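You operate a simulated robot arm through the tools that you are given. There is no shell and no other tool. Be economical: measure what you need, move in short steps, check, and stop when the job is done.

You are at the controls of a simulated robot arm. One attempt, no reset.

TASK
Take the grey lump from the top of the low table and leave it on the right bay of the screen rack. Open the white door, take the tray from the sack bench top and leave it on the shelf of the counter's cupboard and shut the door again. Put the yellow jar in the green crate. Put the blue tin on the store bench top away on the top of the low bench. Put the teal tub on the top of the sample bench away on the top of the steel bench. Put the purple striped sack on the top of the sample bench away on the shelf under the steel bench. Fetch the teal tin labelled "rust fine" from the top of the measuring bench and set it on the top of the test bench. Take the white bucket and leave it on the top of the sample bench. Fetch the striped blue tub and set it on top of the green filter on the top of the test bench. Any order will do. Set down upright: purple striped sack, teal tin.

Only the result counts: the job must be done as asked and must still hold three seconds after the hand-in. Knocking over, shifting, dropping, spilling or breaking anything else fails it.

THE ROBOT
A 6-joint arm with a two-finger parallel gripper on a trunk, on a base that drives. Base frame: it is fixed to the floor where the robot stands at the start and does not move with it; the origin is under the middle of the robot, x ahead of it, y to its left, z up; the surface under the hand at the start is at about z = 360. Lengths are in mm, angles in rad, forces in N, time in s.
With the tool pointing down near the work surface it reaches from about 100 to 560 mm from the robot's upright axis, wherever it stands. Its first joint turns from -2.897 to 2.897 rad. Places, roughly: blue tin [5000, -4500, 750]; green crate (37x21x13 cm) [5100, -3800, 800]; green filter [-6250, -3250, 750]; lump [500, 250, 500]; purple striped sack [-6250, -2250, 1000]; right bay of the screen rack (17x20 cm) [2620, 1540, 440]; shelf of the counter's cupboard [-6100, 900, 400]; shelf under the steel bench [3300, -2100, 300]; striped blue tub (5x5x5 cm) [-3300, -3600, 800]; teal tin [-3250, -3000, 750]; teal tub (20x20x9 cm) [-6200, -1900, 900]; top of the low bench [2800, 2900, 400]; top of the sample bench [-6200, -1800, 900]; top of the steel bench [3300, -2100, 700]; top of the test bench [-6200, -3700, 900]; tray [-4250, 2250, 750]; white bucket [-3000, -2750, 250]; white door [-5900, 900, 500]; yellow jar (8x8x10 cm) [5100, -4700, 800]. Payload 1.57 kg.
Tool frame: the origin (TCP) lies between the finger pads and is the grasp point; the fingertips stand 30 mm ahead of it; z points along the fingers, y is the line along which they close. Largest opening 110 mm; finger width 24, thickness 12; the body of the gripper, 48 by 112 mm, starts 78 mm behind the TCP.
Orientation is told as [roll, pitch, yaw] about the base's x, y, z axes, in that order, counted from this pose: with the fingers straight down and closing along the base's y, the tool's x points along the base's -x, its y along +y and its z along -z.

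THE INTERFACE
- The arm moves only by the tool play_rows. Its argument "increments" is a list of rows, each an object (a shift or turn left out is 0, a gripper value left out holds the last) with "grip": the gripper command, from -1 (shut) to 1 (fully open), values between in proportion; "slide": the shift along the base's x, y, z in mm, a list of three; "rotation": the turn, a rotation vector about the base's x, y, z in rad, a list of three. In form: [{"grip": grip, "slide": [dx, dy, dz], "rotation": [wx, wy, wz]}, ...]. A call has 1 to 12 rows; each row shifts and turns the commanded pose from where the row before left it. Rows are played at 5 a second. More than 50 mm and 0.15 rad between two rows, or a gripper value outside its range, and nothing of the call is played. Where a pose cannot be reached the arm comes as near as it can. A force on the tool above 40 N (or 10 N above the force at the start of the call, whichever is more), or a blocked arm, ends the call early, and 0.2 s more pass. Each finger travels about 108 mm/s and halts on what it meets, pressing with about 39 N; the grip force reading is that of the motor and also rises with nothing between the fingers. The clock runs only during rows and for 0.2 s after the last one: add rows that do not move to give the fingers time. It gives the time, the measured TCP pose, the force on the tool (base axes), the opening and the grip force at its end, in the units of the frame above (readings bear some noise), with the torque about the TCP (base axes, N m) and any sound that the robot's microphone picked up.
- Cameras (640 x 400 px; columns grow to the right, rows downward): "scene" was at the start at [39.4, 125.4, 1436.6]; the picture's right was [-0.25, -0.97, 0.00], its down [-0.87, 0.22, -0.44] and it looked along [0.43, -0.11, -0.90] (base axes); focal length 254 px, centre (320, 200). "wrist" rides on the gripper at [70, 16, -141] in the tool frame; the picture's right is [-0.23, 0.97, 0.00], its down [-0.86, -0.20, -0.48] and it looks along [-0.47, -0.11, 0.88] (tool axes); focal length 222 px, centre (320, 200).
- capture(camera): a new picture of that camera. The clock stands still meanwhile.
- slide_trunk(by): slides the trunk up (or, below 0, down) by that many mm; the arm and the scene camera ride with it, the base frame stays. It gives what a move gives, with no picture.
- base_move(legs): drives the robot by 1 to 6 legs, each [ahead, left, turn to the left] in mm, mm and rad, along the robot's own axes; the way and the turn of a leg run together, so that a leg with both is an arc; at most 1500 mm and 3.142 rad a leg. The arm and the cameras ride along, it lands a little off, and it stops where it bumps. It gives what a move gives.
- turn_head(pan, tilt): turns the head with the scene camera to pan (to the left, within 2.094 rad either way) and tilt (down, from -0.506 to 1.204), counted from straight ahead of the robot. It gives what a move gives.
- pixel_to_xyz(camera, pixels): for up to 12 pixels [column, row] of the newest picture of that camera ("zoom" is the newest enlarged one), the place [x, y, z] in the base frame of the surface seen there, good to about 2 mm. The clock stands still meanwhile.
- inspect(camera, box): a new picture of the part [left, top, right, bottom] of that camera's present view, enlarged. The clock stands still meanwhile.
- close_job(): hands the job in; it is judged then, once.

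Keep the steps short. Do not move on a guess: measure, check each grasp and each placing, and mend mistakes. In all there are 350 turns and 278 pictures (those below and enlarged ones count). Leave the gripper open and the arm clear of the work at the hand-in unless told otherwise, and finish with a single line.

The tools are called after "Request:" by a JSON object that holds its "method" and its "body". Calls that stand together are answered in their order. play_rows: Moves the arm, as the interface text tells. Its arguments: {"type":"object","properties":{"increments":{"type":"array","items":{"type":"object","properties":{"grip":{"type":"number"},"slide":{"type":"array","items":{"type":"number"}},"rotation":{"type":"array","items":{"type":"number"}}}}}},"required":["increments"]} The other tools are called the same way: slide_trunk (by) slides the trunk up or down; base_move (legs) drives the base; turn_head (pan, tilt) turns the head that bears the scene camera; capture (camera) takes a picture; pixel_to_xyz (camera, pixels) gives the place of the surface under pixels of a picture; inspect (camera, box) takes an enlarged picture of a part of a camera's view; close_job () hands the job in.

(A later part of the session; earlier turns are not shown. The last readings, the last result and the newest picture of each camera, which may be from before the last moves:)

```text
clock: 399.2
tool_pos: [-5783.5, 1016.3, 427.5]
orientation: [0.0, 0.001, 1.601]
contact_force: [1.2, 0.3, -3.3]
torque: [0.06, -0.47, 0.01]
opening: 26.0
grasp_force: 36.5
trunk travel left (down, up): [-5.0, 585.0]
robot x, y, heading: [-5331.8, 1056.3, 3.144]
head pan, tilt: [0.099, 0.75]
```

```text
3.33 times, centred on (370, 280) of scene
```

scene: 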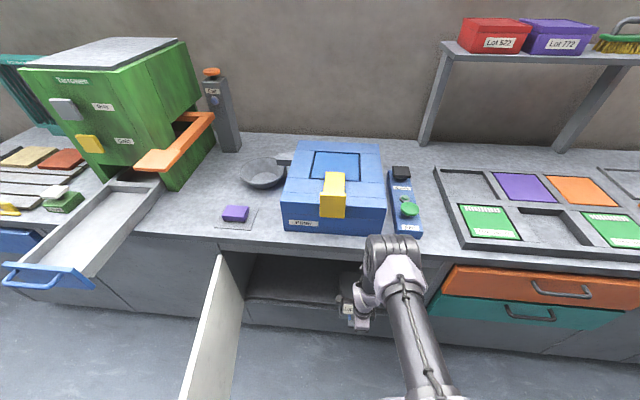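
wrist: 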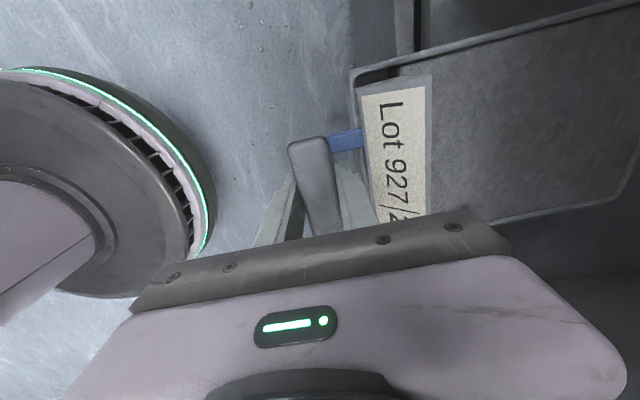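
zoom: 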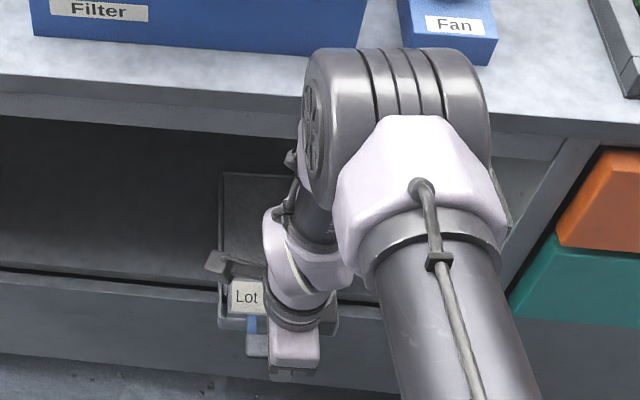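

The forearm has about 60–80 mm to the counter edge. I'll go 32 mm further, then lower until the tray touches the shelf.

Request:
{"method": "base_move", "body": {"legs": [[32, 0, 0]]}}

Request:
{"method": "play_rows", "body": {"increments": [{"slide": [0, 0, -15]}, {"slide": [0, 0, -8]}, {"slide": [0, 0, -4]}, {"slide": [0, 0, -3]}, {}]}}

```text
clock: 400.0
tool_pos: [-5813.6, 1016.3, 427.4]
orientation: [0.0, 0.0, 1.6]
contact_force: [0.3, 0.0, -3.7]
torque: [-0.01, -0.48, 0.02]
opening: 26.0
grasp_force: 37.3
trunk travel left (down, up): [-5.0, 585.0]
robot x, y, heading: [-5368.3, 1056.0, 3.14]
head pan, tilt: [0.099, 0.75]
```

```text
clock: 401.2
tool_pos: [-5815.5, 1016.1, 399.0]
orientation: [0.001, 0.001, 1.6]
contact_force: [1.2, 0.0, -0.3]
torque: [-0.02, 0.36, -0.05]
opening: 25.7
grasp_force: 36.4
trunk travel left (down, up): [-5.0, 585.0]
robot x, y, heading: [-5362.5, 1058.9, 3.142]
head pan, tilt: [0.099, 0.75]
```

Contact is beginning (load gone). I'll lower 2 mm more, open to 36 mm, and lift straight up out of the handle gap.

Request:
{"method": "play_rows", "body": {"increments": [{"slide": [0, 0, -1.5]}, {}, {"grip": -0.35}, {}, {"slide": [0, 0, 20]}, {"slide": [0, 0, 25]}, {}]}}

Request:
{"method": "capture", "body": {"camera": "wrist"}}

```text
clock: 402.8
tool_pos: [-5814.8, 1015.5, 442.0]
orientation: [0.002, 0.0, 1.6]
contact_force: [-0.5, -0.2, -0.2]
torque: [0.01, 0.04, 0.01]
opening: 35.8
grasp_force: 0.1
trunk travel left (down, up): [-5.0, 585.0]
robot x, y, heading: [-5362.3, 1057.0, 3.139]
head pan, tilt: [0.099, 0.75]
```

```text
189 pictures are left
```

wrist: 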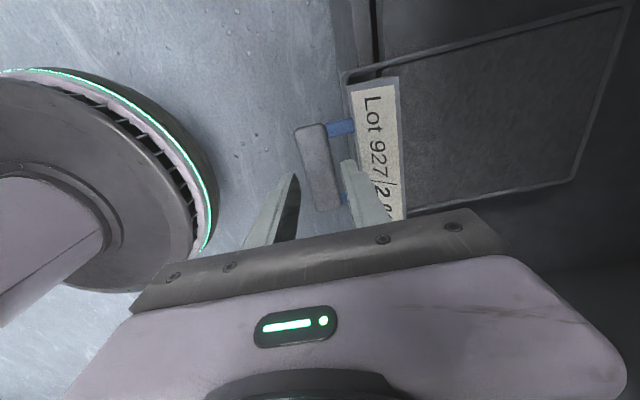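

Request:
{"method": "pixel_to_xyz", "body": {"camera": "wrist", "pixels": [[420, 110], [560, 60], [560, 150], [440, 190], [312, 160], [330, 205], [355, 40], [380, 40]]}}

```text
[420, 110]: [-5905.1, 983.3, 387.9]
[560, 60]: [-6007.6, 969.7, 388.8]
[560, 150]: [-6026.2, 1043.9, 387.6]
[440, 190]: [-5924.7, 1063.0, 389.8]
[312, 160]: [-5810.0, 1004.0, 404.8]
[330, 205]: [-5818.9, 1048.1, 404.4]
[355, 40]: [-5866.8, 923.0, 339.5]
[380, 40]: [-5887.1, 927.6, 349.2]
```

The tray sits level on the shelf. Its bar (outer face ≈ -5803) must go about 90 mm further in so the door can shut. I'll back off, turn the wrist so the fingers close sideways, and tilt 45° forward for pushing.

Request:
{"method": "play_rows", "body": {"increments": [{"slide": [0, 0, 30]}, {}]}}

Request:
{"method": "base_move", "body": {"legs": [[-200, 0, 0]]}}

Request:
{"method": "play_rows", "body": {"increments": [{"grip": -1, "rotation": [0, 0, 0.14]}, {"rotation": [0, 0, 0.14]}, {"rotation": [0, 0, 0.14]}, {"rotation": [0, 0, 0.14]}, {"rotation": [0, 0, 0.14]}, {"rotation": [0, 0, 0.14]}, {"rotation": [0, 0, 0.14]}, {"rotation": [0, 0, 0.14]}, {"rotation": [0, 0, 0.14]}, {"rotation": [0, 0, 0.14]}, {"rotation": [0, 0, 0.14]}, {}]}}

Request:
{"method": "play_rows", "body": {"increments": [{"rotation": [0, 0.13, 0]}, {"rotation": [0, 0.13, 0]}, {"rotation": [0, 0.13, 0]}, {"rotation": [0, 0.13, 0]}, {"rotation": [0, 0.13, 0]}, {"rotation": [0, 0.13, 0]}, {}]}}

```text
clock: 403.4
tool_pos: [-5815.2, 1016.6, 473.0]
orientation: [0.001, 0.0, 1.6]
contact_force: [0.3, -0.9, 0.2]
torque: [0.03, 0.02, 0.02]
opening: 36.0
grasp_force: 0.1
trunk travel left (down, up): [-5.0, 585.0]
robot x, y, heading: [-5365.2, 1060.9, 3.142]
head pan, tilt: [0.099, 0.75]
```

```text
clock: 405.0
tool_pos: [-5615.7, 1016.8, 472.3]
orientation: [0.002, 0.001, 1.596]
contact_force: [-0.2, -0.1, 0.1]
torque: [0.05, 0.02, 0.02]
opening: 35.9
grasp_force: 0.1
trunk travel left (down, up): [-5.0, 585.0]
robot x, y, heading: [-5162.3, 1056.8, 3.136]
head pan, tilt: [0.099, 0.75]
```

```text
clock: 407.6
tool_pos: [-5616.1, 1016.3, 471.8]
orientation: [0.001, 0.0, 3.137]
contact_force: [0.0, -0.3, 0.2]
torque: [-0.01, 0.02, -0.03]
opening: 0.0
grasp_force: 21.7
trunk travel left (down, up): [-5.0, 585.0]
robot x, y, heading: [-5166.9, 1054.8, 3.13]
head pan, tilt: [0.099, 0.75]
```

```text
clock: 409.2
tool_pos: [-5617.0, 1017.1, 472.4]
orientation: [0.006, -0.78, 3.13]
contact_force: [-0.2, 0.2, -0.5]
torque: [-0.01, 0.02, 0.02]
opening: 0.1
grasp_force: 21.4
trunk travel left (down, up): [-5.0, 585.0]
robot x, y, heading: [-5166.9, 1055.4, 3.133]
head pan, tilt: [0.099, 0.75]
```

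Tilted 45°. I'll lower to z≈418, centre on the bar (y≈1026), and roll ahead to just before the bar.

Request:
{"method": "play_rows", "body": {"increments": [{"slide": [0, 9, -30]}, {"slide": [0, 0, -24]}, {}]}}

Request:
{"method": "base_move", "body": {"legs": [[145, 0, 0.008]]}}

Request:
{"method": "capture", "body": {"camera": "wrist"}}

```text
clock: 410.0
tool_pos: [-5616.4, 1026.4, 419.2]
orientation: [0.007, -0.778, 3.131]
contact_force: [-0.3, 0.4, -0.8]
torque: [0.0, -0.01, -0.01]
opening: 0.0
grasp_force: 21.5
trunk travel left (down, up): [-5.0, 585.0]
robot x, y, heading: [-5161.6, 1061.5, 3.142]
head pan, tilt: [0.099, 0.75]
```

```text
clock: 411.4
tool_pos: [-5762.1, 1023.0, 420.1]
orientation: [0.008, -0.78, 3.14]
contact_force: [0.4, 0.3, 0.2]
torque: [-0.03, 0.0, 0.01]
opening: 0.0
grasp_force: 21.1
trunk travel left (down, up): [-5.0, 585.0]
robot x, y, heading: [-5312.0, 1057.9, -3.141]
head pan, tilt: [0.099, 0.75]
```

```text
188 pictures are left
```

wrist: 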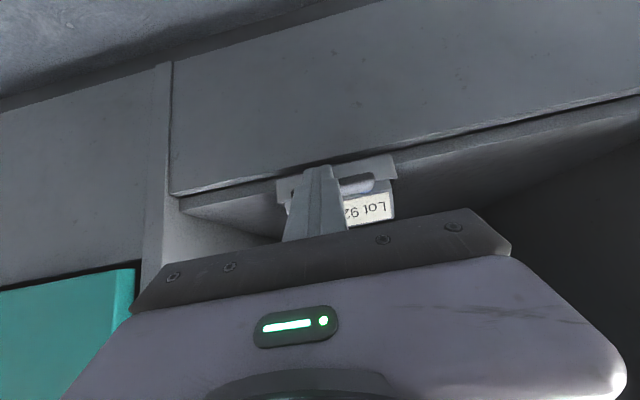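

Request:
{"method": "pixel_to_xyz", "body": {"camera": "wrist", "pixels": [[355, 185], [372, 183], [290, 195], [318, 172], [280, 185], [395, 160]]}}

```text
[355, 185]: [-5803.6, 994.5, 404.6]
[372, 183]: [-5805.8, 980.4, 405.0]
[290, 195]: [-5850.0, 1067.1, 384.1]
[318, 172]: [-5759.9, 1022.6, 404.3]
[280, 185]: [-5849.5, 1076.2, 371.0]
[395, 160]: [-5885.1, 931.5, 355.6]
```

I'll shift to the bar's centre (y≈1015), lower 13 mm so the tip meets the bar's mid-height, and push by rolling ahead 100 mm.

Request:
{"method": "play_rows", "body": {"increments": [{"slide": [0, -8, -13]}, {}]}}

Request:
{"method": "base_move", "body": {"legs": [[40, 0, 0], [60, 0, 0]]}}

Request:
{"method": "capture", "body": {"camera": "wrist"}}

```text
clock: 412.0
tool_pos: [-5761.0, 1014.7, 405.0]
orientation: [0.006, -0.782, 3.14]
contact_force: [-0.7, 0.2, 0.2]
torque: [-0.03, 0.03, -0.03]
opening: 0.1
grasp_force: 21.8
trunk travel left (down, up): [-5.0, 585.0]
robot x, y, heading: [-5309.5, 1056.6, -3.143]
head pan, tilt: [0.099, 0.75]
```

```text
clock: 413.4
tool_pos: [-5860.8, 1015.5, 406.2]
orientation: [0.008, -0.78, 3.141]
contact_force: [-0.7, -0.4, 0.2]
torque: [-0.02, 0.02, 0.01]
opening: 0.0
grasp_force: 21.3
trunk travel left (down, up): [-5.0, 585.0]
robot x, y, heading: [-5408.7, 1058.0, -3.138]
head pan, tilt: [0.099, 0.75]
```

```text
187 pictures are left
```

wrist: 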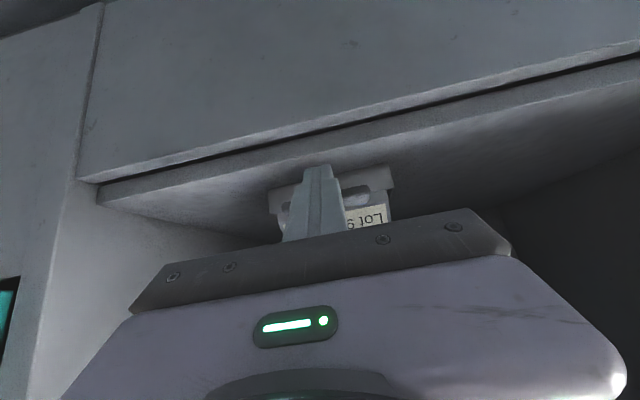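

Request:
{"method": "pixel_to_xyz", "body": {"camera": "wrist", "pixels": [[355, 198], [365, 196], [370, 215], [318, 172], [385, 185], [270, 205], [395, 180], [250, 160]]}}

Request:
{"method": "inspect", "body": {"camera": "wrist", "box": [240, 140, 420, 250]}}

```text
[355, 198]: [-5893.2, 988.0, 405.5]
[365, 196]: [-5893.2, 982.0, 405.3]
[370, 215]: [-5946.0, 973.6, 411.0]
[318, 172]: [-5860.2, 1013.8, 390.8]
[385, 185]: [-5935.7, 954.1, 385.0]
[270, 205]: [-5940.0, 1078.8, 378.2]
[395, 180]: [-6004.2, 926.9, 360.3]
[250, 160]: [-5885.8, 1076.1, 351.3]
```

```text
3.56 times, centred on (330, 195) of wrist
```

zoom: 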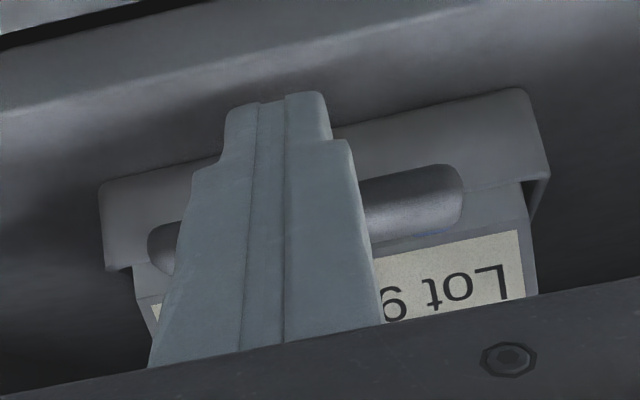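

The bar is now at about -5891, inside the door line (-5866). I'll push 25 mm more for margin, then back out.

Request:
{"method": "base_move", "body": {"legs": [[25, 0, 0], [-250, 0, 0]]}}

Request:
{"method": "capture", "body": {"camera": "scene"}}

Request:
{"method": "capture", "body": {"camera": "wrist"}}

```text
clock: 415.6
tool_pos: [-5637.6, 1014.6, 404.5]
orientation: [0.008, -0.781, 3.139]
contact_force: [0.0, -0.2, 0.0]
torque: [0.03, 0.04, -0.01]
opening: 0.0
grasp_force: 21.3
trunk travel left (down, up): [-5.0, 585.0]
robot x, y, heading: [-5187.4, 1057.9, 3.141]
head pan, tilt: [0.099, 0.75]
```

```text
185 pictures are left
```

scene: 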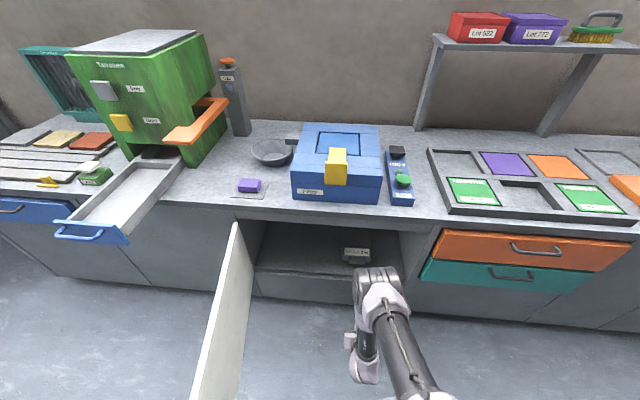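

```text
184 pictures are left
```

wrist: 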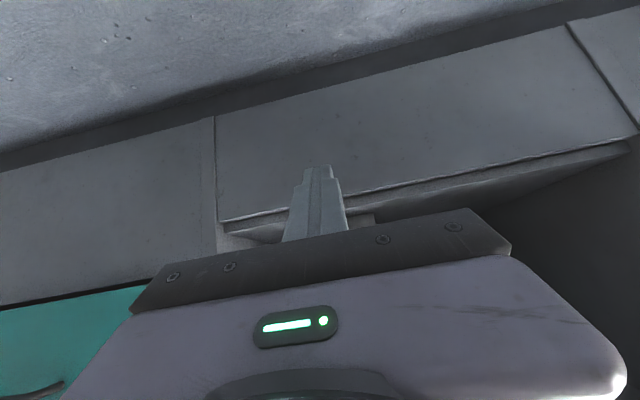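

The tray is fully inside. To shut the door I'll push its outer face from the south side, following the hinge arc. I'll raise the trunk 150 so the closed fingertips are at door mid-height, and go round the free edge with clearance.

Request:
{"method": "base_move", "body": {"legs": [[-690, 0, 0]]}}

Request:
{"method": "slide_trunk", "body": {"by": 150}}

Request:
{"method": "base_move", "body": {"legs": [[0, 1010, 0], [0, 0, -1.45]]}}

Request:
{"method": "turn_head", "body": {"pan": 0.5, "tilt": 0.6}}

Request:
{"method": "capture", "body": {"camera": "scene"}}

```text
clock: 419.4
tool_pos: [-4959.3, 1014.3, 405.4]
orientation: [0.007, -0.78, -3.137]
contact_force: [-0.4, 0.2, -0.9]
torque: [-0.01, 0.0, 0.0]
opening: 0.2
grasp_force: 21.5
trunk travel left (down, up): [-5.0, 585.0]
robot x, y, heading: [-4513.6, 1058.3, -3.13]
head pan, tilt: [0.099, 0.75]
```

```text
clock: 421.1
tool_pos: [-4960.8, 1014.5, 555.0]
orientation: [0.007, -0.78, -3.135]
contact_force: [-0.3, 0.1, 0.5]
torque: [0.0, 0.02, 0.01]
opening: 0.2
grasp_force: 21.0
trunk travel left (down, up): [-155.0, 435.0]
robot x, y, heading: [-4512.5, 1056.9, -3.133]
head pan, tilt: [0.099, 0.75]
```

```text
clock: 430.1
tool_pos: [-4578.8, 475.1, 555.4]
orientation: [0.006, -0.779, 1.662]
contact_force: [-0.9, -0.1, -0.9]
torque: [0.02, -0.04, -0.01]
opening: 0.0
grasp_force: 21.7
trunk travel left (down, up): [-155.0, 435.0]
robot x, y, heading: [-4493.8, 31.5, 1.662]
head pan, tilt: [0.099, 0.75]
```

```text
clock: 431.0
tool_pos: [-4577.2, 474.0, 556.0]
orientation: [0.008, -0.78, 1.663]
contact_force: [-0.6, -0.5, -1.5]
torque: [0.0, 0.0, 0.0]
opening: 0.0
grasp_force: 21.2
trunk travel left (down, up): [-155.0, 435.0]
robot x, y, heading: [-4494.4, 29.5, 1.669]
head pan, tilt: [0.499, 0.6]
```

```text
183 pictures are left
```

scene: 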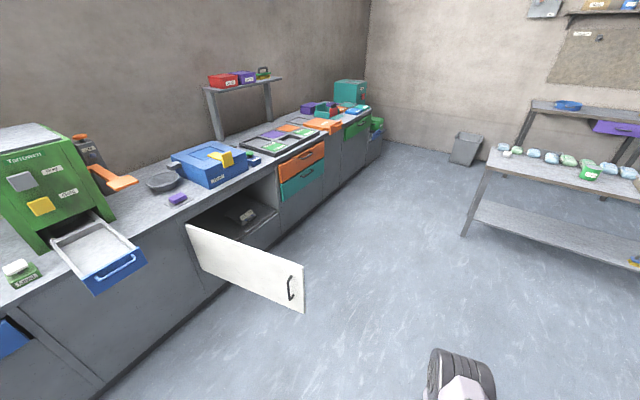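

Request:
{"method": "pixel_to_xyz", "body": {"camera": "scene", "pixels": [[290, 288], [302, 290], [270, 275], [240, 265], [200, 250], [125, 265], [100, 295]]}}

```text
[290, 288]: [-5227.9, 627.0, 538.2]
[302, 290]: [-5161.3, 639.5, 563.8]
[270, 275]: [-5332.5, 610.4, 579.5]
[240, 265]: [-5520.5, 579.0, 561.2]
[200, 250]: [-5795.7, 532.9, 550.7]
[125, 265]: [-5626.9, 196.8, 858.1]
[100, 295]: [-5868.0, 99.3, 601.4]
```

The door face runs from (-5796, 533) to (-5161, 639). I'll go to a standoff in front of it, 90 mm inside from the handle.

Request:
{"method": "base_move", "body": {"legs": [[66, 687, 0], [0, 0, 0.07]]}}

Request:
{"method": "turn_head", "body": {"pan": 0.1, "tilt": 0.8}}

Request:
{"method": "capture", "body": {"camera": "scene"}}

```text
clock: 435.3
tool_pos: [-5302.8, 471.5, 556.5]
orientation: [0.008, -0.781, 1.727]
contact_force: [-0.8, -0.5, -0.1]
torque: [0.0, 0.01, -0.04]
opening: 0.1
grasp_force: 21.1
trunk travel left (down, up): [-155.0, 435.0]
robot x, y, heading: [-5189.2, 31.8, 1.728]
head pan, tilt: [0.499, 0.6]
```

```text
clock: 436.1
tool_pos: [-5302.3, 470.1, 557.0]
orientation: [0.005, -0.78, 1.725]
contact_force: [-0.2, 0.0, 0.9]
torque: [-0.04, 0.03, 0.01]
opening: 0.3
grasp_force: 21.0
trunk travel left (down, up): [-155.0, 435.0]
robot x, y, heading: [-5192.7, 32.4, 1.725]
head pan, tilt: [0.099, 0.799]
```

```text
182 pictures are left
```

scene: 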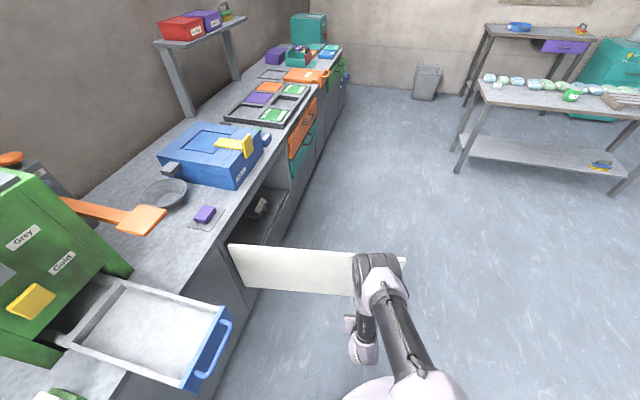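

Request:
{"method": "base_move", "body": {"legs": [[115, 0, 0], [56, -51, 0.1], [56, -51, 0.1], [56, -51, 0.1]]}}

Request:
{"method": "capture", "body": {"camera": "scene"}}

```text
clock: 439.3
tool_pos: [-5354.0, 737.3, 555.0]
orientation: [0.009, -0.781, 2.03]
contact_force: [-0.1, -0.4, -0.4]
torque: [0.0, 0.02, 0.01]
opening: 0.0
grasp_force: 21.0
trunk travel left (down, up): [-155.0, 435.0]
robot x, y, heading: [-5115.4, 354.5, 2.028]
head pan, tilt: [0.099, 0.799]
```

```text
181 pictures are left
```

scene: 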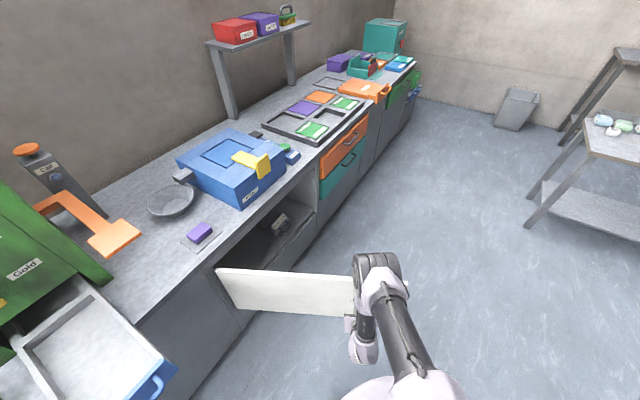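

The door follows smoothly. I'll continue the arc.

Request:
{"method": "base_move", "body": {"legs": [[56, -49, 0.1], [56, -49, 0.1], [56, -49, 0.1], [56, -49, 0.1], [56, -49, 0.1], [56, -49, 0.1]]}}

Request:
{"method": "capture", "body": {"camera": "scene"}}

```text
clock: 443.5
tool_pos: [-5548.2, 978.6, 554.5]
orientation: [0.008, -0.781, 2.63]
contact_force: [-0.7, 0.3, 0.0]
torque: [0.02, 0.01, -0.04]
opening: 0.0
grasp_force: 21.4
trunk travel left (down, up): [-155.0, 435.0]
robot x, y, heading: [-5137.1, 791.8, 2.626]
head pan, tilt: [0.099, 0.799]
```

```text
180 pictures are left
```

scene: 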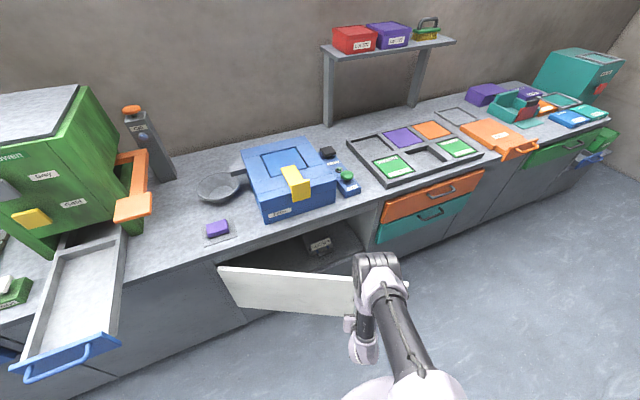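

Request:
{"method": "base_move", "body": {"legs": [[56, -49, 0.1], [56, -49, 0.1], [56, -49, 0.1], [56, -49, 0.1]]}}

Request:
{"method": "capture", "body": {"camera": "scene"}}

```text
clock: 446.4
tool_pos: [-5735.4, 1061.6, 556.1]
orientation: [0.009, -0.781, 3.018]
contact_force: [0.0, 0.1, -0.6]
torque: [-0.01, 0.0, -0.01]
opening: 0.2
grasp_force: 21.6
trunk travel left (down, up): [-155.0, 435.0]
robot x, y, heading: [-5282.7, 1050.9, 3.02]
head pan, tilt: [0.099, 0.799]
```

```text
179 pictures are left
```

scene: 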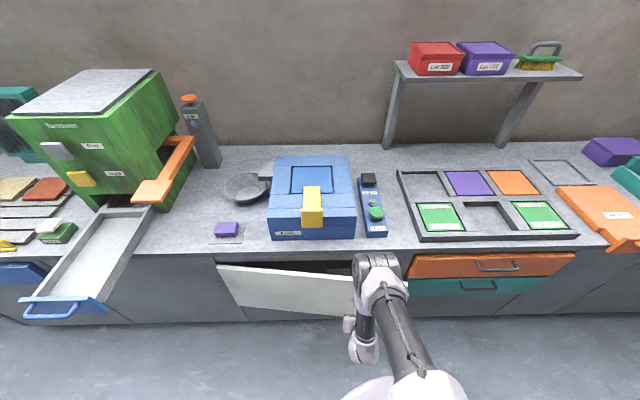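

Nearly shut. I'll push the last bit straight; the force limit will stop me at the closed position.

Request:
{"method": "base_move", "body": {"legs": [[40, -20, 0.1], [30, 0, 0], [20, 0, 0]]}}

Request:
{"method": "capture", "body": {"camera": "scene"}}

```text
clock: 448.3
tool_pos: [-5814.6, 1040.0, 553.5]
orientation: [0.005, -0.769, 3.121]
contact_force: [0.3, 0.0, -1.2]
torque: [0.0, 0.02, -0.02]
opening: 0.1
grasp_force: 21.2
trunk travel left (down, up): [-155.0, 435.0]
robot x, y, heading: [-5370.9, 1072.7, 3.125]
head pan, tilt: [0.099, 0.799]
stopped in leg 3: the force on the tool passed its limit at 80 N (the readings are from after the stop); the commanded pose is now the measured one
```

```text
178 pictures are left
```

scene: 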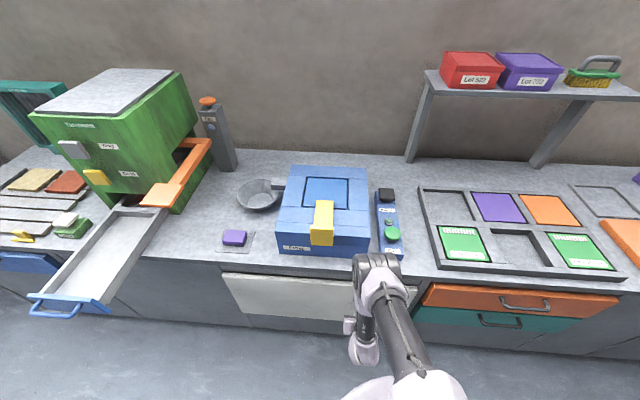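

Shut. I'll back off 300 and verify the door plane.

Request:
{"method": "base_move", "body": {"legs": [[-400, 0, 0]]}}

Request:
{"method": "capture", "body": {"camera": "scene"}}

Request:
{"method": "pixel_to_xyz", "body": {"camera": "scene", "pixels": [[260, 270], [330, 260], [378, 262], [300, 240]]}}

```text
clock: 450.7
tool_pos: [-5425.1, 1035.5, 553.5]
orientation: [0.005, -0.767, 3.113]
contact_force: [0.6, -0.3, -0.9]
torque: [0.0, 0.01, -0.01]
opening: 0.0
grasp_force: 21.5
trunk travel left (down, up): [-155.0, 435.0]
robot x, y, heading: [-4979.6, 1064.4, 3.117]
head pan, tilt: [0.099, 0.799]
```

```text
177 pictures are left
```

scene: 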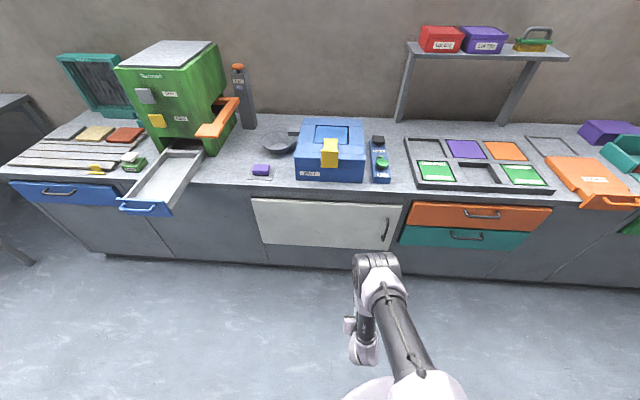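

```text
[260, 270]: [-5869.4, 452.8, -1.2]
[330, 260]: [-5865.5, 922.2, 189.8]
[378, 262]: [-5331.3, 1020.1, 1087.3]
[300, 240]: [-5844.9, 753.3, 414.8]
```

The door is shut flush (-5845). I'll bring the gripper back to vertical and drive south to look at the sample bench.

Request:
{"method": "play_rows", "body": {"increments": [{"rotation": [0, -0.128, 0], "slide": [15, 0, 20]}, {"rotation": [0, -0.128, 0], "slide": [15, 0, 20]}, {"rotation": [0, -0.128, 0], "slide": [15, 0, 20]}, {"rotation": [0, -0.128, 0], "slide": [20, 0, 20]}, {"rotation": [0, -0.128, 0], "slide": [20, 0, 20]}, {"rotation": [0, -0.128, 0], "slide": [20, 0, 0], "grip": 1}, {}]}}

Request:
{"method": "base_move", "body": {"legs": [[0, 1500, 0.02], [0, 1300, 0]]}}

Request:
{"method": "turn_head", "body": {"pan": 0.2, "tilt": 0.55}}

Request:
{"method": "capture", "body": {"camera": "scene"}}

```text
clock: 452.3
tool_pos: [-5318.9, 1034.4, 651.9]
orientation: [-0.016, -0.001, 3.123]
contact_force: [-0.3, 0.3, 0.5]
torque: [-0.01, 0.01, -0.06]
opening: 109.7
grasp_force: 0.0
trunk travel left (down, up): [-155.0, 435.0]
robot x, y, heading: [-4982.6, 1066.2, 3.114]
head pan, tilt: [0.099, 0.799]
```

```text
clock: 465.9
tool_pos: [-5361.2, -1766.3, 651.8]
orientation: [-0.014, -0.002, 3.114]
contact_force: [0.0, -0.6, -0.1]
torque: [-0.02, 0.0, 0.02]
opening: 109.8
grasp_force: 0.1
trunk travel left (down, up): [-155.0, 435.0]
robot x, y, heading: [-5020.8, -1741.0, 3.107]
head pan, tilt: [0.099, 0.799]
```

```text
clock: 466.7
tool_pos: [-5362.0, -1766.3, 652.0]
orientation: [-0.013, -0.004, 3.114]
contact_force: [0.7, -0.2, -0.6]
torque: [0.03, 0.03, 0.04]
opening: 110.0
grasp_force: 0.0
trunk travel left (down, up): [-155.0, 435.0]
robot x, y, heading: [-5023.7, -1739.9, 3.105]
head pan, tilt: [0.201, 0.55]
```

```text
176 pictures are left
```

scene: 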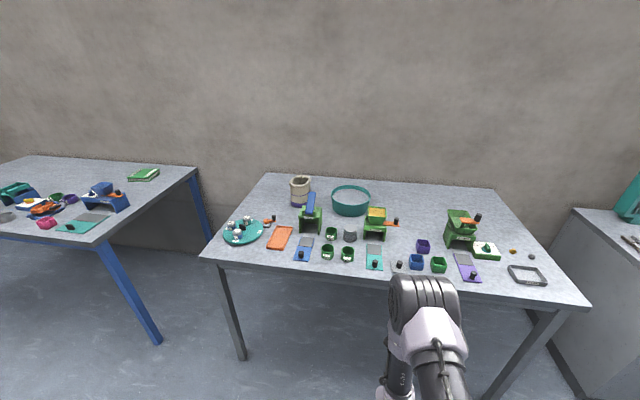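

I see the sack (300,190) and the teal tub (350,202) toward the back of the sample bench, many small items in front, and the test bench to the left. Zooming and measuring.

Request:
{"method": "inspect", "body": {"camera": "scene", "box": [210, 160, 410, 285]}}

Request:
{"method": "inspect", "body": {"camera": "scene", "box": [0, 140, 210, 260]}}

Request:
{"method": "pixel_to_xyz", "body": {"camera": "scene", "pixels": [[300, 180], [300, 200], [350, 192], [332, 200], [370, 200], [350, 212], [350, 205], [400, 200], [450, 200], [245, 262], [525, 290], [145, 172]]}}

```text
3.20 times, centred on (310, 222) of scene
```

zoom: 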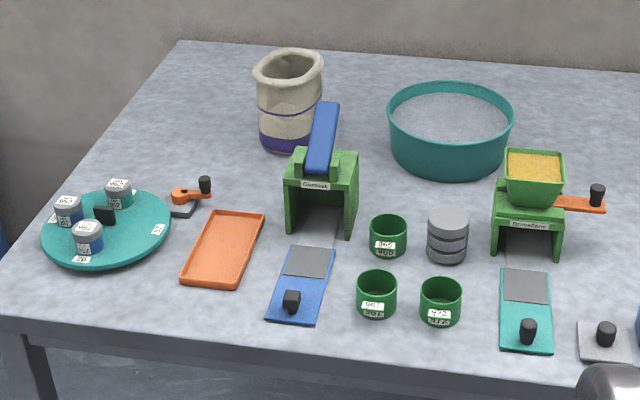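

```text
3.05 times, centred on (105, 200) of scene
```

zoom: 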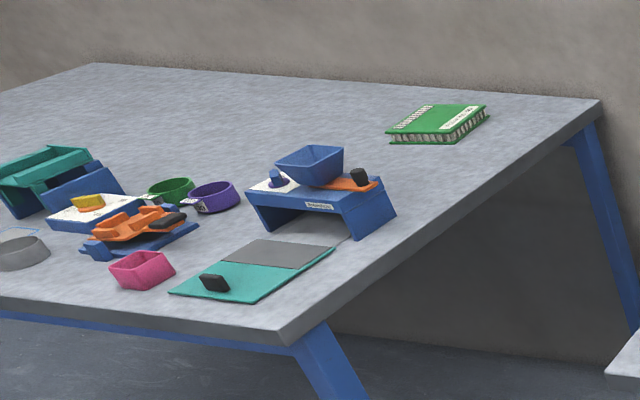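

```text
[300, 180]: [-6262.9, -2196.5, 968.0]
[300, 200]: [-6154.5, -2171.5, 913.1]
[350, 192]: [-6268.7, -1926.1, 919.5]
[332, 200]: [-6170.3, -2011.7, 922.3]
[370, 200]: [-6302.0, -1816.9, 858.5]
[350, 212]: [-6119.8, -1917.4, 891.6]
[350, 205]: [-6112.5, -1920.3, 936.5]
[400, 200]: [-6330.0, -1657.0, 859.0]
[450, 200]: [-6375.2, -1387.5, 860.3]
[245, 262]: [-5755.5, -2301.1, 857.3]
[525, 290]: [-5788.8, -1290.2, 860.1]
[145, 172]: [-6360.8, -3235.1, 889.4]
```

Request:
{"method": "pixel_to_xyz", "body": {"camera": "scene", "pixels": [[262, 176], [205, 258], [194, 168], [95, 240], [156, 340], [243, 357], [490, 190], [560, 302], [207, 240], [300, 265], [0, 225], [130, 180]]}}

Request:
{"method": "turn_head", "body": {"pan": 1.2, "tilt": 0.55}}

Request:
{"method": "capture", "body": {"camera": "scene"}}

```text
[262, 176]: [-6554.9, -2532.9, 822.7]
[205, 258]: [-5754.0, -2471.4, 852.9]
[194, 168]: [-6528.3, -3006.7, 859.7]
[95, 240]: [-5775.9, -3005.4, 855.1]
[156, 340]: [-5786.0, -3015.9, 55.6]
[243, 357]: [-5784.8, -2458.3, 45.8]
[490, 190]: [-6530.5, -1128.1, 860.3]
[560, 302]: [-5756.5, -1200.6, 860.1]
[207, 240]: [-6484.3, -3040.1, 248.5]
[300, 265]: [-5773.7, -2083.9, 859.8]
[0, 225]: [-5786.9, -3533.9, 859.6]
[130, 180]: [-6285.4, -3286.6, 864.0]
```

```text
clock: 467.9
tool_pos: [-5362.1, -1765.9, 651.6]
orientation: [-0.015, -0.002, 3.114]
contact_force: [0.1, 0.1, -0.1]
torque: [0.03, -0.02, -0.04]
opening: 110.2
grasp_force: 0.0
trunk travel left (down, up): [-155.0, 435.0]
robot x, y, heading: [-5021.0, -1741.8, 3.109]
head pan, tilt: [1.201, 0.55]
```

```text
173 pictures are left
```

scene: 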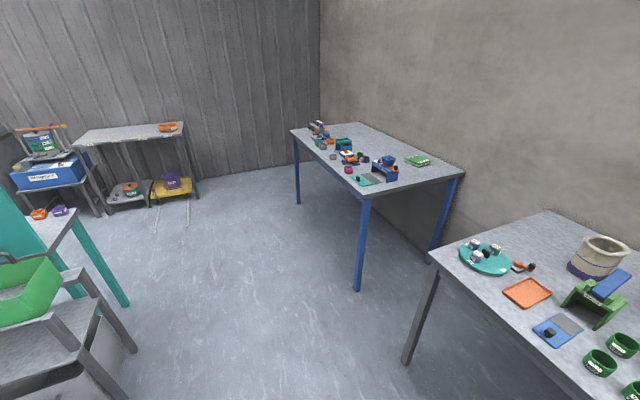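

Reach will be extended by keeping the trunk lower (wrist near shoulder height). First I'll see to the measuring bench, turning toward it for a look.

Request:
{"method": "base_move", "body": {"legs": [[0, 0, 2.556], [500, 0, 0]]}}

Request:
{"method": "turn_head", "body": {"pan": 0, "tilt": 0.5}}

Request:
{"method": "capture", "body": {"camera": "scene"}}

```text
clock: 476.8
tool_pos: [-4337.0, -2216.4, 651.9]
orientation: [-0.014, -0.002, -0.647]
contact_force: [0.5, 0.0, 0.0]
torque: [-0.03, 0.0, 0.01]
opening: 109.9
grasp_force: 0.0
trunk travel left (down, up): [-155.0, 435.0]
robot x, y, heading: [-4629.0, -2036.2, -0.651]
head pan, tilt: [1.201, 0.55]
```

```text
clock: 478.2
tool_pos: [-4336.8, -2215.8, 652.9]
orientation: [-0.014, 0.0, -0.646]
contact_force: [0.1, 0.0, 0.2]
torque: [0.0, 0.01, -0.03]
opening: 109.8
grasp_force: 0.1
trunk travel left (down, up): [-155.0, 435.0]
robot x, y, heading: [-4631.1, -2038.3, -0.659]
head pan, tilt: [0.0, 0.499]
```

```text
172 pictures are left
```

scene: 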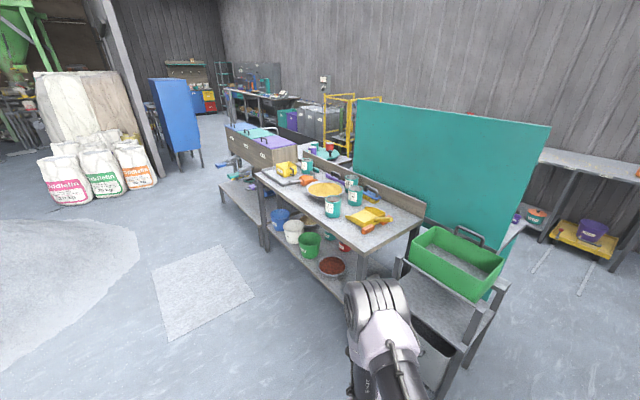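

Request:
{"method": "inspect", "body": {"camera": "scene", "box": [240, 130, 440, 290]}}

Request:
{"method": "pixel_to_xyz", "body": {"camera": "scene", "pixels": [[332, 205], [354, 195], [350, 178], [306, 165], [293, 230], [308, 245], [281, 218], [330, 265], [265, 250], [265, 180], [360, 275], [395, 240]]}}

```text
2.50 times, centred on (340, 210) of scene
```

zoom: 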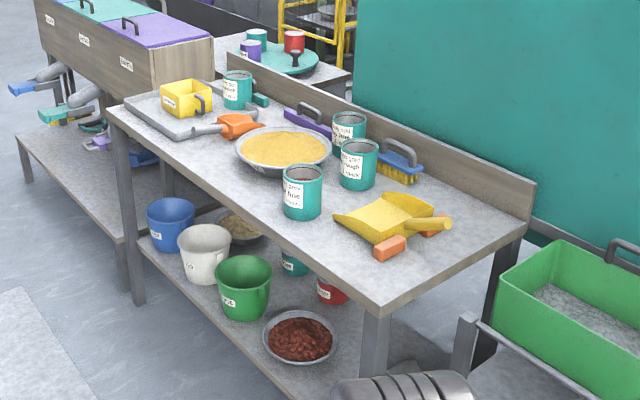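

```text
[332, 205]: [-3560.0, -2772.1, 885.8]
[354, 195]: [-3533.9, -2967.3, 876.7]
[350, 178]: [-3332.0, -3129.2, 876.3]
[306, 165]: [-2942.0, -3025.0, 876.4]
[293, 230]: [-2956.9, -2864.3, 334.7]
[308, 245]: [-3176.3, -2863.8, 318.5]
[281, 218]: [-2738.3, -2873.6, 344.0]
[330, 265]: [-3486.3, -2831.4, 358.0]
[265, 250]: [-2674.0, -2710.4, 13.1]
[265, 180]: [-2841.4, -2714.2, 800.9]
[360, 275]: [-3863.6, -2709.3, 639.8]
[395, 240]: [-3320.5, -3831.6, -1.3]
```

The front of the measuring bench faces +y. It holds four teal tins whose labels I must read. I'll check the floor mat's corner, then drive in front of the bench facing it.

Request:
{"method": "pixel_to_xyz", "body": {"camera": "scene", "pixels": [[172, 340], [252, 296], [152, 265], [217, 247], [300, 330], [430, 395]]}}

Request:
{"method": "base_move", "body": {"legs": [[0, 0, -0.916], [60, 1180, 0]]}}

Request:
{"method": "turn_head", "body": {"pan": 0, "tilt": 0.65}}

Request:
{"method": "capture", "body": {"camera": "scene"}}

```text
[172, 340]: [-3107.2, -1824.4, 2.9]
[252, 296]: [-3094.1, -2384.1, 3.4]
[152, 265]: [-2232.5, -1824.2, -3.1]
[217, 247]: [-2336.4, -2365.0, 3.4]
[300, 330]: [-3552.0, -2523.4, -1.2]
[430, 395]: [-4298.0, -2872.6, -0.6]
```

```text
clock: 486.5
tool_pos: [-3428.6, -2432.9, 651.5]
orientation: [-0.015, -0.002, -1.559]
contact_force: [0.1, 0.4, -0.7]
torque: [-0.02, -0.01, 0.0]
opening: 110.1
grasp_force: 0.1
trunk travel left (down, up): [-155.0, 435.0]
robot x, y, heading: [-3467.8, -2093.7, -1.567]
head pan, tilt: [0.0, 0.499]
```

```text
clock: 487.2
tool_pos: [-3427.1, -2431.9, 651.6]
orientation: [-0.014, 0.0, -1.562]
contact_force: [1.0, 0.1, -0.3]
torque: [0.01, 0.01, -0.01]
opening: 109.8
grasp_force: 0.1
trunk travel left (down, up): [-155.0, 435.0]
robot x, y, heading: [-3463.6, -2092.8, -1.567]
head pan, tilt: [0.0, 0.649]
```

```text
170 pictures are left
```

scene: 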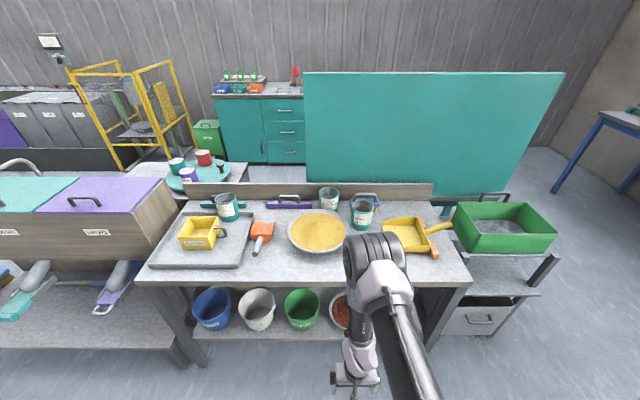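

Request:
{"method": "inspect", "body": {"camera": "scene", "box": [200, 180, 260, 230]}}

Request:
{"method": "inspect", "body": {"camera": "scene", "box": [310, 180, 400, 240]}}

```text
8.00 times, centred on (230, 205) of scene
```

zoom: 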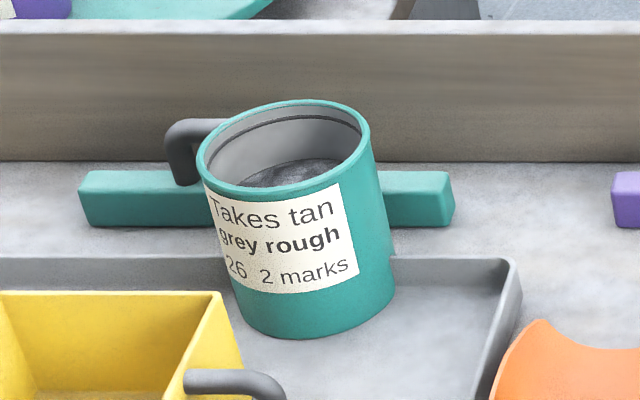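

```text
6.67 times, centred on (355, 210) of scene
```

zoom: 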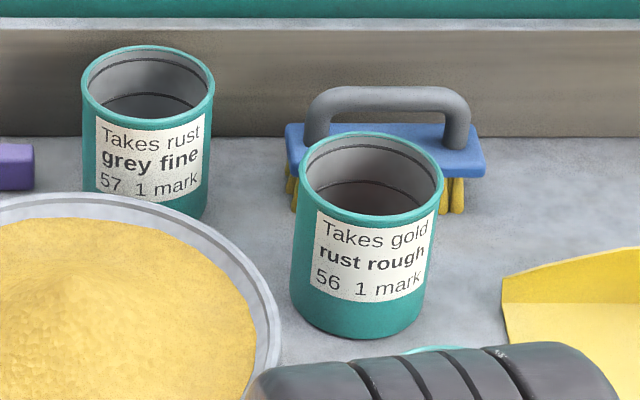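

"grey rough", "grey fine" (takes rust) and "rust rough" are not it. The fourth is hidden by the arm, so I'll swing the arm left and read it.

Request:
{"method": "play_rows", "body": {"increments": [{"slide": [45, 10, 0]}, {"slide": [45, 15, 0]}, {"slide": [45, 15, 0]}, {"slide": [45, 15, 0]}, {"slide": [40, 20, 0]}, {}]}}

Request:
{"method": "inspect", "body": {"camera": "scene", "box": [310, 180, 450, 270]}}

```text
clock: 488.6
tool_pos: [-3207.0, -2355.4, 657.2]
orientation: [-0.013, 0.0, -1.561]
contact_force: [1.4, 0.1, -0.1]
torque: [0.01, 0.0, 0.01]
opening: 110.1
grasp_force: 0.0
trunk travel left (down, up): [-155.0, 435.0]
robot x, y, heading: [-3466.0, -2094.8, -1.564]
head pan, tilt: [0.0, 0.649]
```

```text
4.44 times, centred on (380, 225) of scene
```

zoom: 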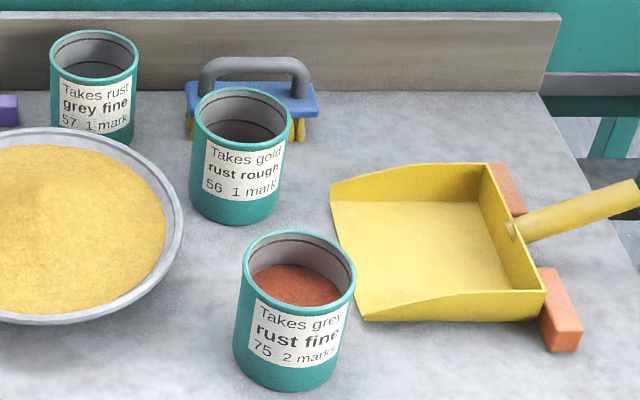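

"rust fine" is the front tin, holding rust powder, so I'll keep it upright. I'll measure it and its neighbours.

Request:
{"method": "pixel_to_xyz", "body": {"camera": "zoom", "pixels": [[296, 235], [242, 265], [352, 268], [300, 300], [290, 385], [335, 375], [370, 320], [240, 220], [160, 280], [300, 350], [280, 278]]}}

```text
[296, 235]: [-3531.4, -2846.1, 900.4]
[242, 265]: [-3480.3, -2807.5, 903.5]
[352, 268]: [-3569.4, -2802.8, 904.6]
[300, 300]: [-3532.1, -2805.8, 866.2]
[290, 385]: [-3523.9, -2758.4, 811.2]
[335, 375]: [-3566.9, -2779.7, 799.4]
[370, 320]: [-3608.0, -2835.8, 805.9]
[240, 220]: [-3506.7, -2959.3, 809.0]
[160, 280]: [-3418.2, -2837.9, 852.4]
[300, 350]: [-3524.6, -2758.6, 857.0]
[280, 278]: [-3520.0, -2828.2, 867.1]
```

The tin is about 89 mm wide, centred at (-3525, -2802), z 800–904, and the bowl and scoop leave room for the fingers. I'll raise the trunk 350 and drive closer.

Request:
{"method": "slide_trunk", "body": {"by": 350}}

Request:
{"method": "base_move", "body": {"legs": [[300, -45, 0]]}}

Request:
{"method": "play_rows", "body": {"increments": [{"slide": [-45, 0, 0], "rotation": [0, 0.013, -0.01]}, {"slide": [-45, -15, 0]}, {"slide": [-45, -15, 0]}, {"slide": [-45, -15, 0]}, {"slide": [-45, -15, 0]}, {"slide": [-40, -20, 0]}, {}]}}

Request:
{"method": "capture", "body": {"camera": "wrist"}}

```text
clock: 492.0
tool_pos: [-3208.2, -2355.3, 1006.5]
orientation: [-0.015, -0.001, -1.56]
contact_force: [0.5, 0.0, 0.5]
torque: [0.0, 0.02, -0.01]
opening: 109.9
grasp_force: 0.1
trunk travel left (down, up): [-505.0, 85.0]
robot x, y, heading: [-3466.0, -2092.3, -1.568]
head pan, tilt: [0.0, 0.649]
```

```text
clock: 494.1
tool_pos: [-3253.5, -2664.7, 1006.9]
orientation: [-0.014, 0.0, -1.566]
contact_force: [0.1, -0.3, -0.3]
torque: [0.03, 0.03, -0.01]
opening: 109.9
grasp_force: 0.1
trunk travel left (down, up): [-505.0, 85.0]
robot x, y, heading: [-3510.9, -2400.1, -1.573]
head pan, tilt: [0.0, 0.649]
```

```text
clock: 495.7
tool_pos: [-3519.2, -2746.6, 1004.4]
orientation: [-0.028, -0.003, -1.577]
contact_force: [0.5, -0.5, 0.5]
torque: [-0.03, 0.02, 0.01]
opening: 109.9
grasp_force: 0.0
trunk travel left (down, up): [-505.0, 85.0]
robot x, y, heading: [-3513.5, -2399.8, -1.572]
head pan, tilt: [0.0, 0.649]
```

```text
166 pictures are left
```

wrist: 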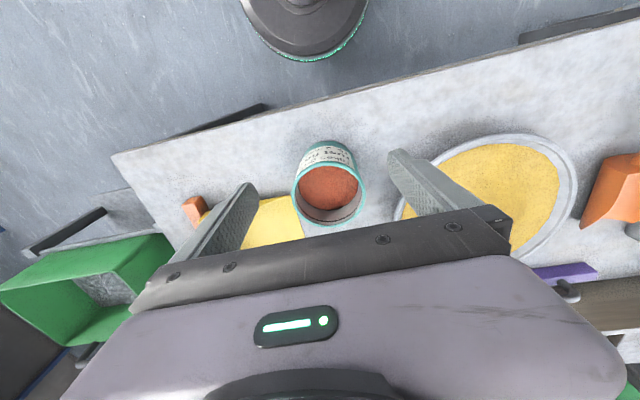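

Request:
{"method": "pixel_to_xyz", "body": {"camera": "wrist", "pixels": [[294, 190], [364, 185], [327, 165], [333, 222], [330, 150], [405, 205], [300, 225], [195, 205]]}}

Request:
{"method": "inspect", "body": {"camera": "wrist", "box": [240, 120, 440, 245]}}

```text
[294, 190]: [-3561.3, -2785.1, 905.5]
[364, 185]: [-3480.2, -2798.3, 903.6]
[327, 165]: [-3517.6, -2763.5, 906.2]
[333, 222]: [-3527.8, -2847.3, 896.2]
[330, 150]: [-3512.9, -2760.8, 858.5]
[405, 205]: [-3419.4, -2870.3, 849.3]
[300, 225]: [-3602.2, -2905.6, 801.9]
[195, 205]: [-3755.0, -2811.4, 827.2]
```

```text
3.20 times, centred on (340, 182) of wrist
```

zoom: 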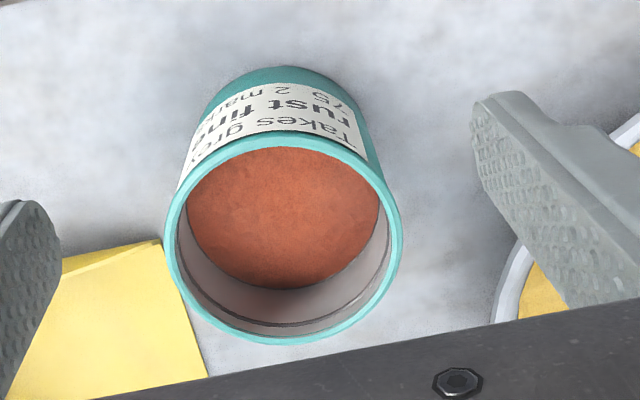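

Request:
{"method": "pixel_to_xyz", "body": {"camera": "zoom", "pixels": [[160, 248], [70, 268], [110, 262], [175, 300], [40, 330]]}}

```text
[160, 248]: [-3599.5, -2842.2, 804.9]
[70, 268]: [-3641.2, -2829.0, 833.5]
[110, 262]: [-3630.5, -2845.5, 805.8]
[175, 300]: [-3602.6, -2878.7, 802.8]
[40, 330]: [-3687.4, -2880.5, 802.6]
```

Clear. I'll fix the small tilt, move over the tin and descend to z≈850.

Request:
{"method": "play_rows", "body": {"increments": [{"grip": 0.9, "slide": [-2, -45, 0], "rotation": [0, -0.028, 0]}, {"slide": [0, -9, -30]}, {"slide": [0, 0, -40]}, {"slide": [0, 0, -35]}, {"slide": [0, 0, -30]}, {"slide": [0, 0, -17]}, {}]}}

Request:
{"method": "capture", "body": {"camera": "wrist"}}

```text
clock: 497.3
tool_pos: [-3519.1, -2799.4, 855.6]
orientation: [0.0, 0.0, -1.577]
contact_force: [0.4, -0.1, 0.2]
torque: [0.0, 0.03, 0.0]
opening: 104.6
grasp_force: 0.0
trunk travel left (down, up): [-505.0, 85.0]
robot x, y, heading: [-3511.8, -2399.0, -1.573]
head pan, tilt: [0.0, 0.649]
```

```text
164 pictures are left
```

wrist: 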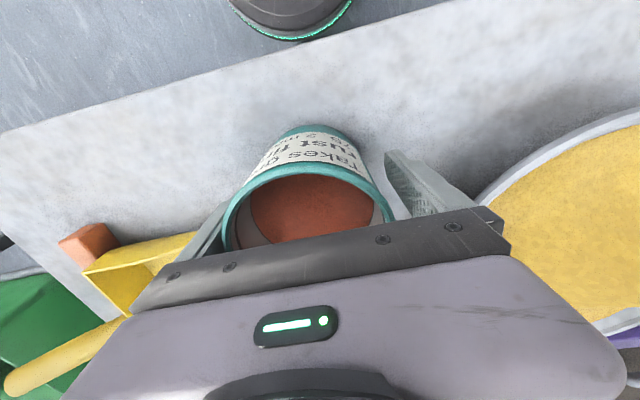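

Request:
{"method": "play_rows", "body": {"increments": [{"grip": -1}, {}, {}, {"slide": [0, 0, 10]}, {"slide": [0, 0, 30]}, {"slide": [0, 0, 40]}, {"slide": [0, 0, 40]}, {"slide": [0, 0, 20]}, {}]}}

Request:
{"method": "capture", "body": {"camera": "wrist"}}

```text
clock: 499.3
tool_pos: [-3519.8, -2800.0, 994.2]
orientation: [0.001, 0.0, -1.576]
contact_force: [0.0, 0.1, -2.9]
torque: [0.03, 0.02, 0.03]
opening: 89.8
grasp_force: 39.0
trunk travel left (down, up): [-505.0, 85.0]
robot x, y, heading: [-3513.3, -2399.0, -1.575]
head pan, tilt: [0.0, 0.649]
```

```text
163 pictures are left
```

wrist: 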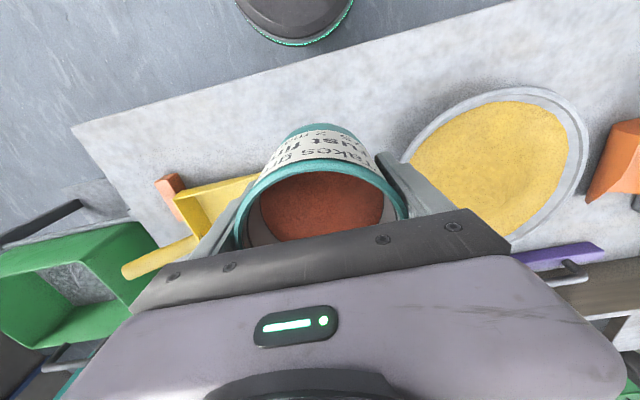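

Held, upright. I'll retract, back off, and drive to view the test bench from its front.

Request:
{"method": "play_rows", "body": {"increments": [{"slide": [0, 40, 0]}, {"slide": [0, 40, 0]}, {}]}}

Request:
{"method": "base_move", "body": {"legs": [[-250, 0, 0], [0, 0, -1.567], [1430, 0, 0], [0, 1150, 0]]}}

Request:
{"method": "turn_head", "body": {"pan": 0.1, "tilt": 0.6}}

Request:
{"method": "capture", "body": {"camera": "scene"}}

```text
clock: 500.1
tool_pos: [-3520.2, -2719.1, 994.7]
orientation: [0.0, -0.001, -1.578]
contact_force: [-1.0, 0.1, -4.0]
torque: [0.05, -0.01, 0.02]
opening: 89.4
grasp_force: 39.0
trunk travel left (down, up): [-505.0, 85.0]
robot x, y, heading: [-3512.8, -2403.0, -1.576]
head pan, tilt: [0.0, 0.649]
```

```text
clock: 518.2
tool_pos: [-5342.9, -3290.9, 993.9]
orientation: [0.0, 0.001, 3.126]
contact_force: [0.4, 0.0, -4.4]
torque: [0.03, 0.02, 0.01]
opening: 89.8
grasp_force: 39.3
trunk travel left (down, up): [-505.0, 85.0]
robot x, y, heading: [-5024.4, -3304.9, 3.128]
head pan, tilt: [0.0, 0.649]
```

```text
clock: 518.8
tool_pos: [-5341.9, -3290.0, 994.8]
orientation: [0.0, -0.001, 3.124]
contact_force: [-0.1, 0.5, -3.2]
torque: [-0.01, -0.04, -0.01]
opening: 89.8
grasp_force: 38.7
trunk travel left (down, up): [-505.0, 85.0]
robot x, y, heading: [-5024.4, -3305.7, 3.125]
head pan, tilt: [0.099, 0.6]
```

```text
162 pictures are left
```

scene: 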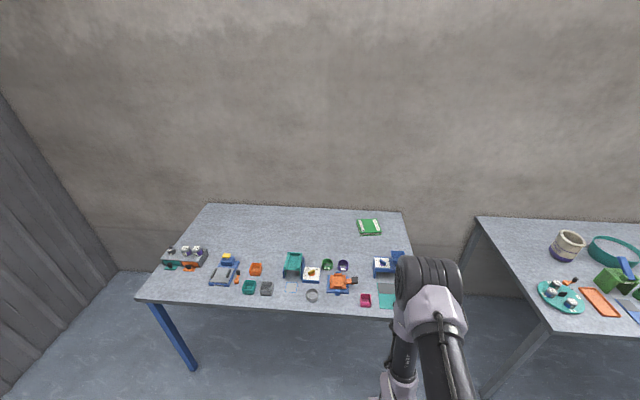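

Request:
{"method": "inspect", "body": {"camera": "scene", "box": [150, 200, 420, 320]}}

Request:
{"method": "pixel_to_xyz", "body": {"camera": "scene", "pixels": [[155, 300], [185, 290], [205, 210], [300, 235], [368, 227], [360, 220], [380, 233], [350, 245], [385, 265], [293, 262], [340, 283], [270, 235]]}}

```text
2.37 times, centred on (285, 260) of scene
```

zoom: 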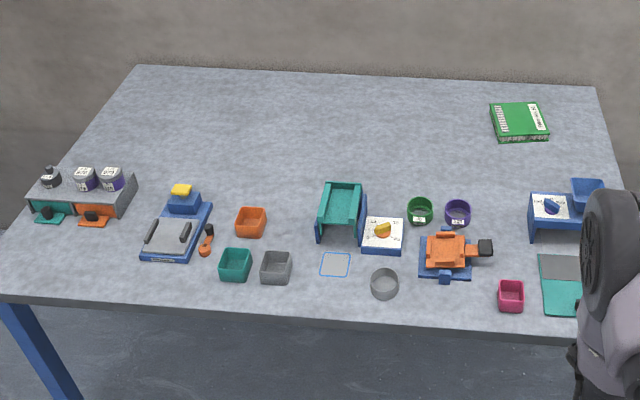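

```text
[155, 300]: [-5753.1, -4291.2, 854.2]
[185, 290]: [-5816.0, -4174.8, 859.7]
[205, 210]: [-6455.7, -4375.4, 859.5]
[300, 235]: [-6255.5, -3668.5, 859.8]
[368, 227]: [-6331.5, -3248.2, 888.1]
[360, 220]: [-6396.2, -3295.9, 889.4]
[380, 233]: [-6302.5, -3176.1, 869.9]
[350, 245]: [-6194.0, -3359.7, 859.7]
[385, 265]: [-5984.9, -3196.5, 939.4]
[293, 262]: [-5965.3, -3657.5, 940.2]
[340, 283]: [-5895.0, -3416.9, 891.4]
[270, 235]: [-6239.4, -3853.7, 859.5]
```

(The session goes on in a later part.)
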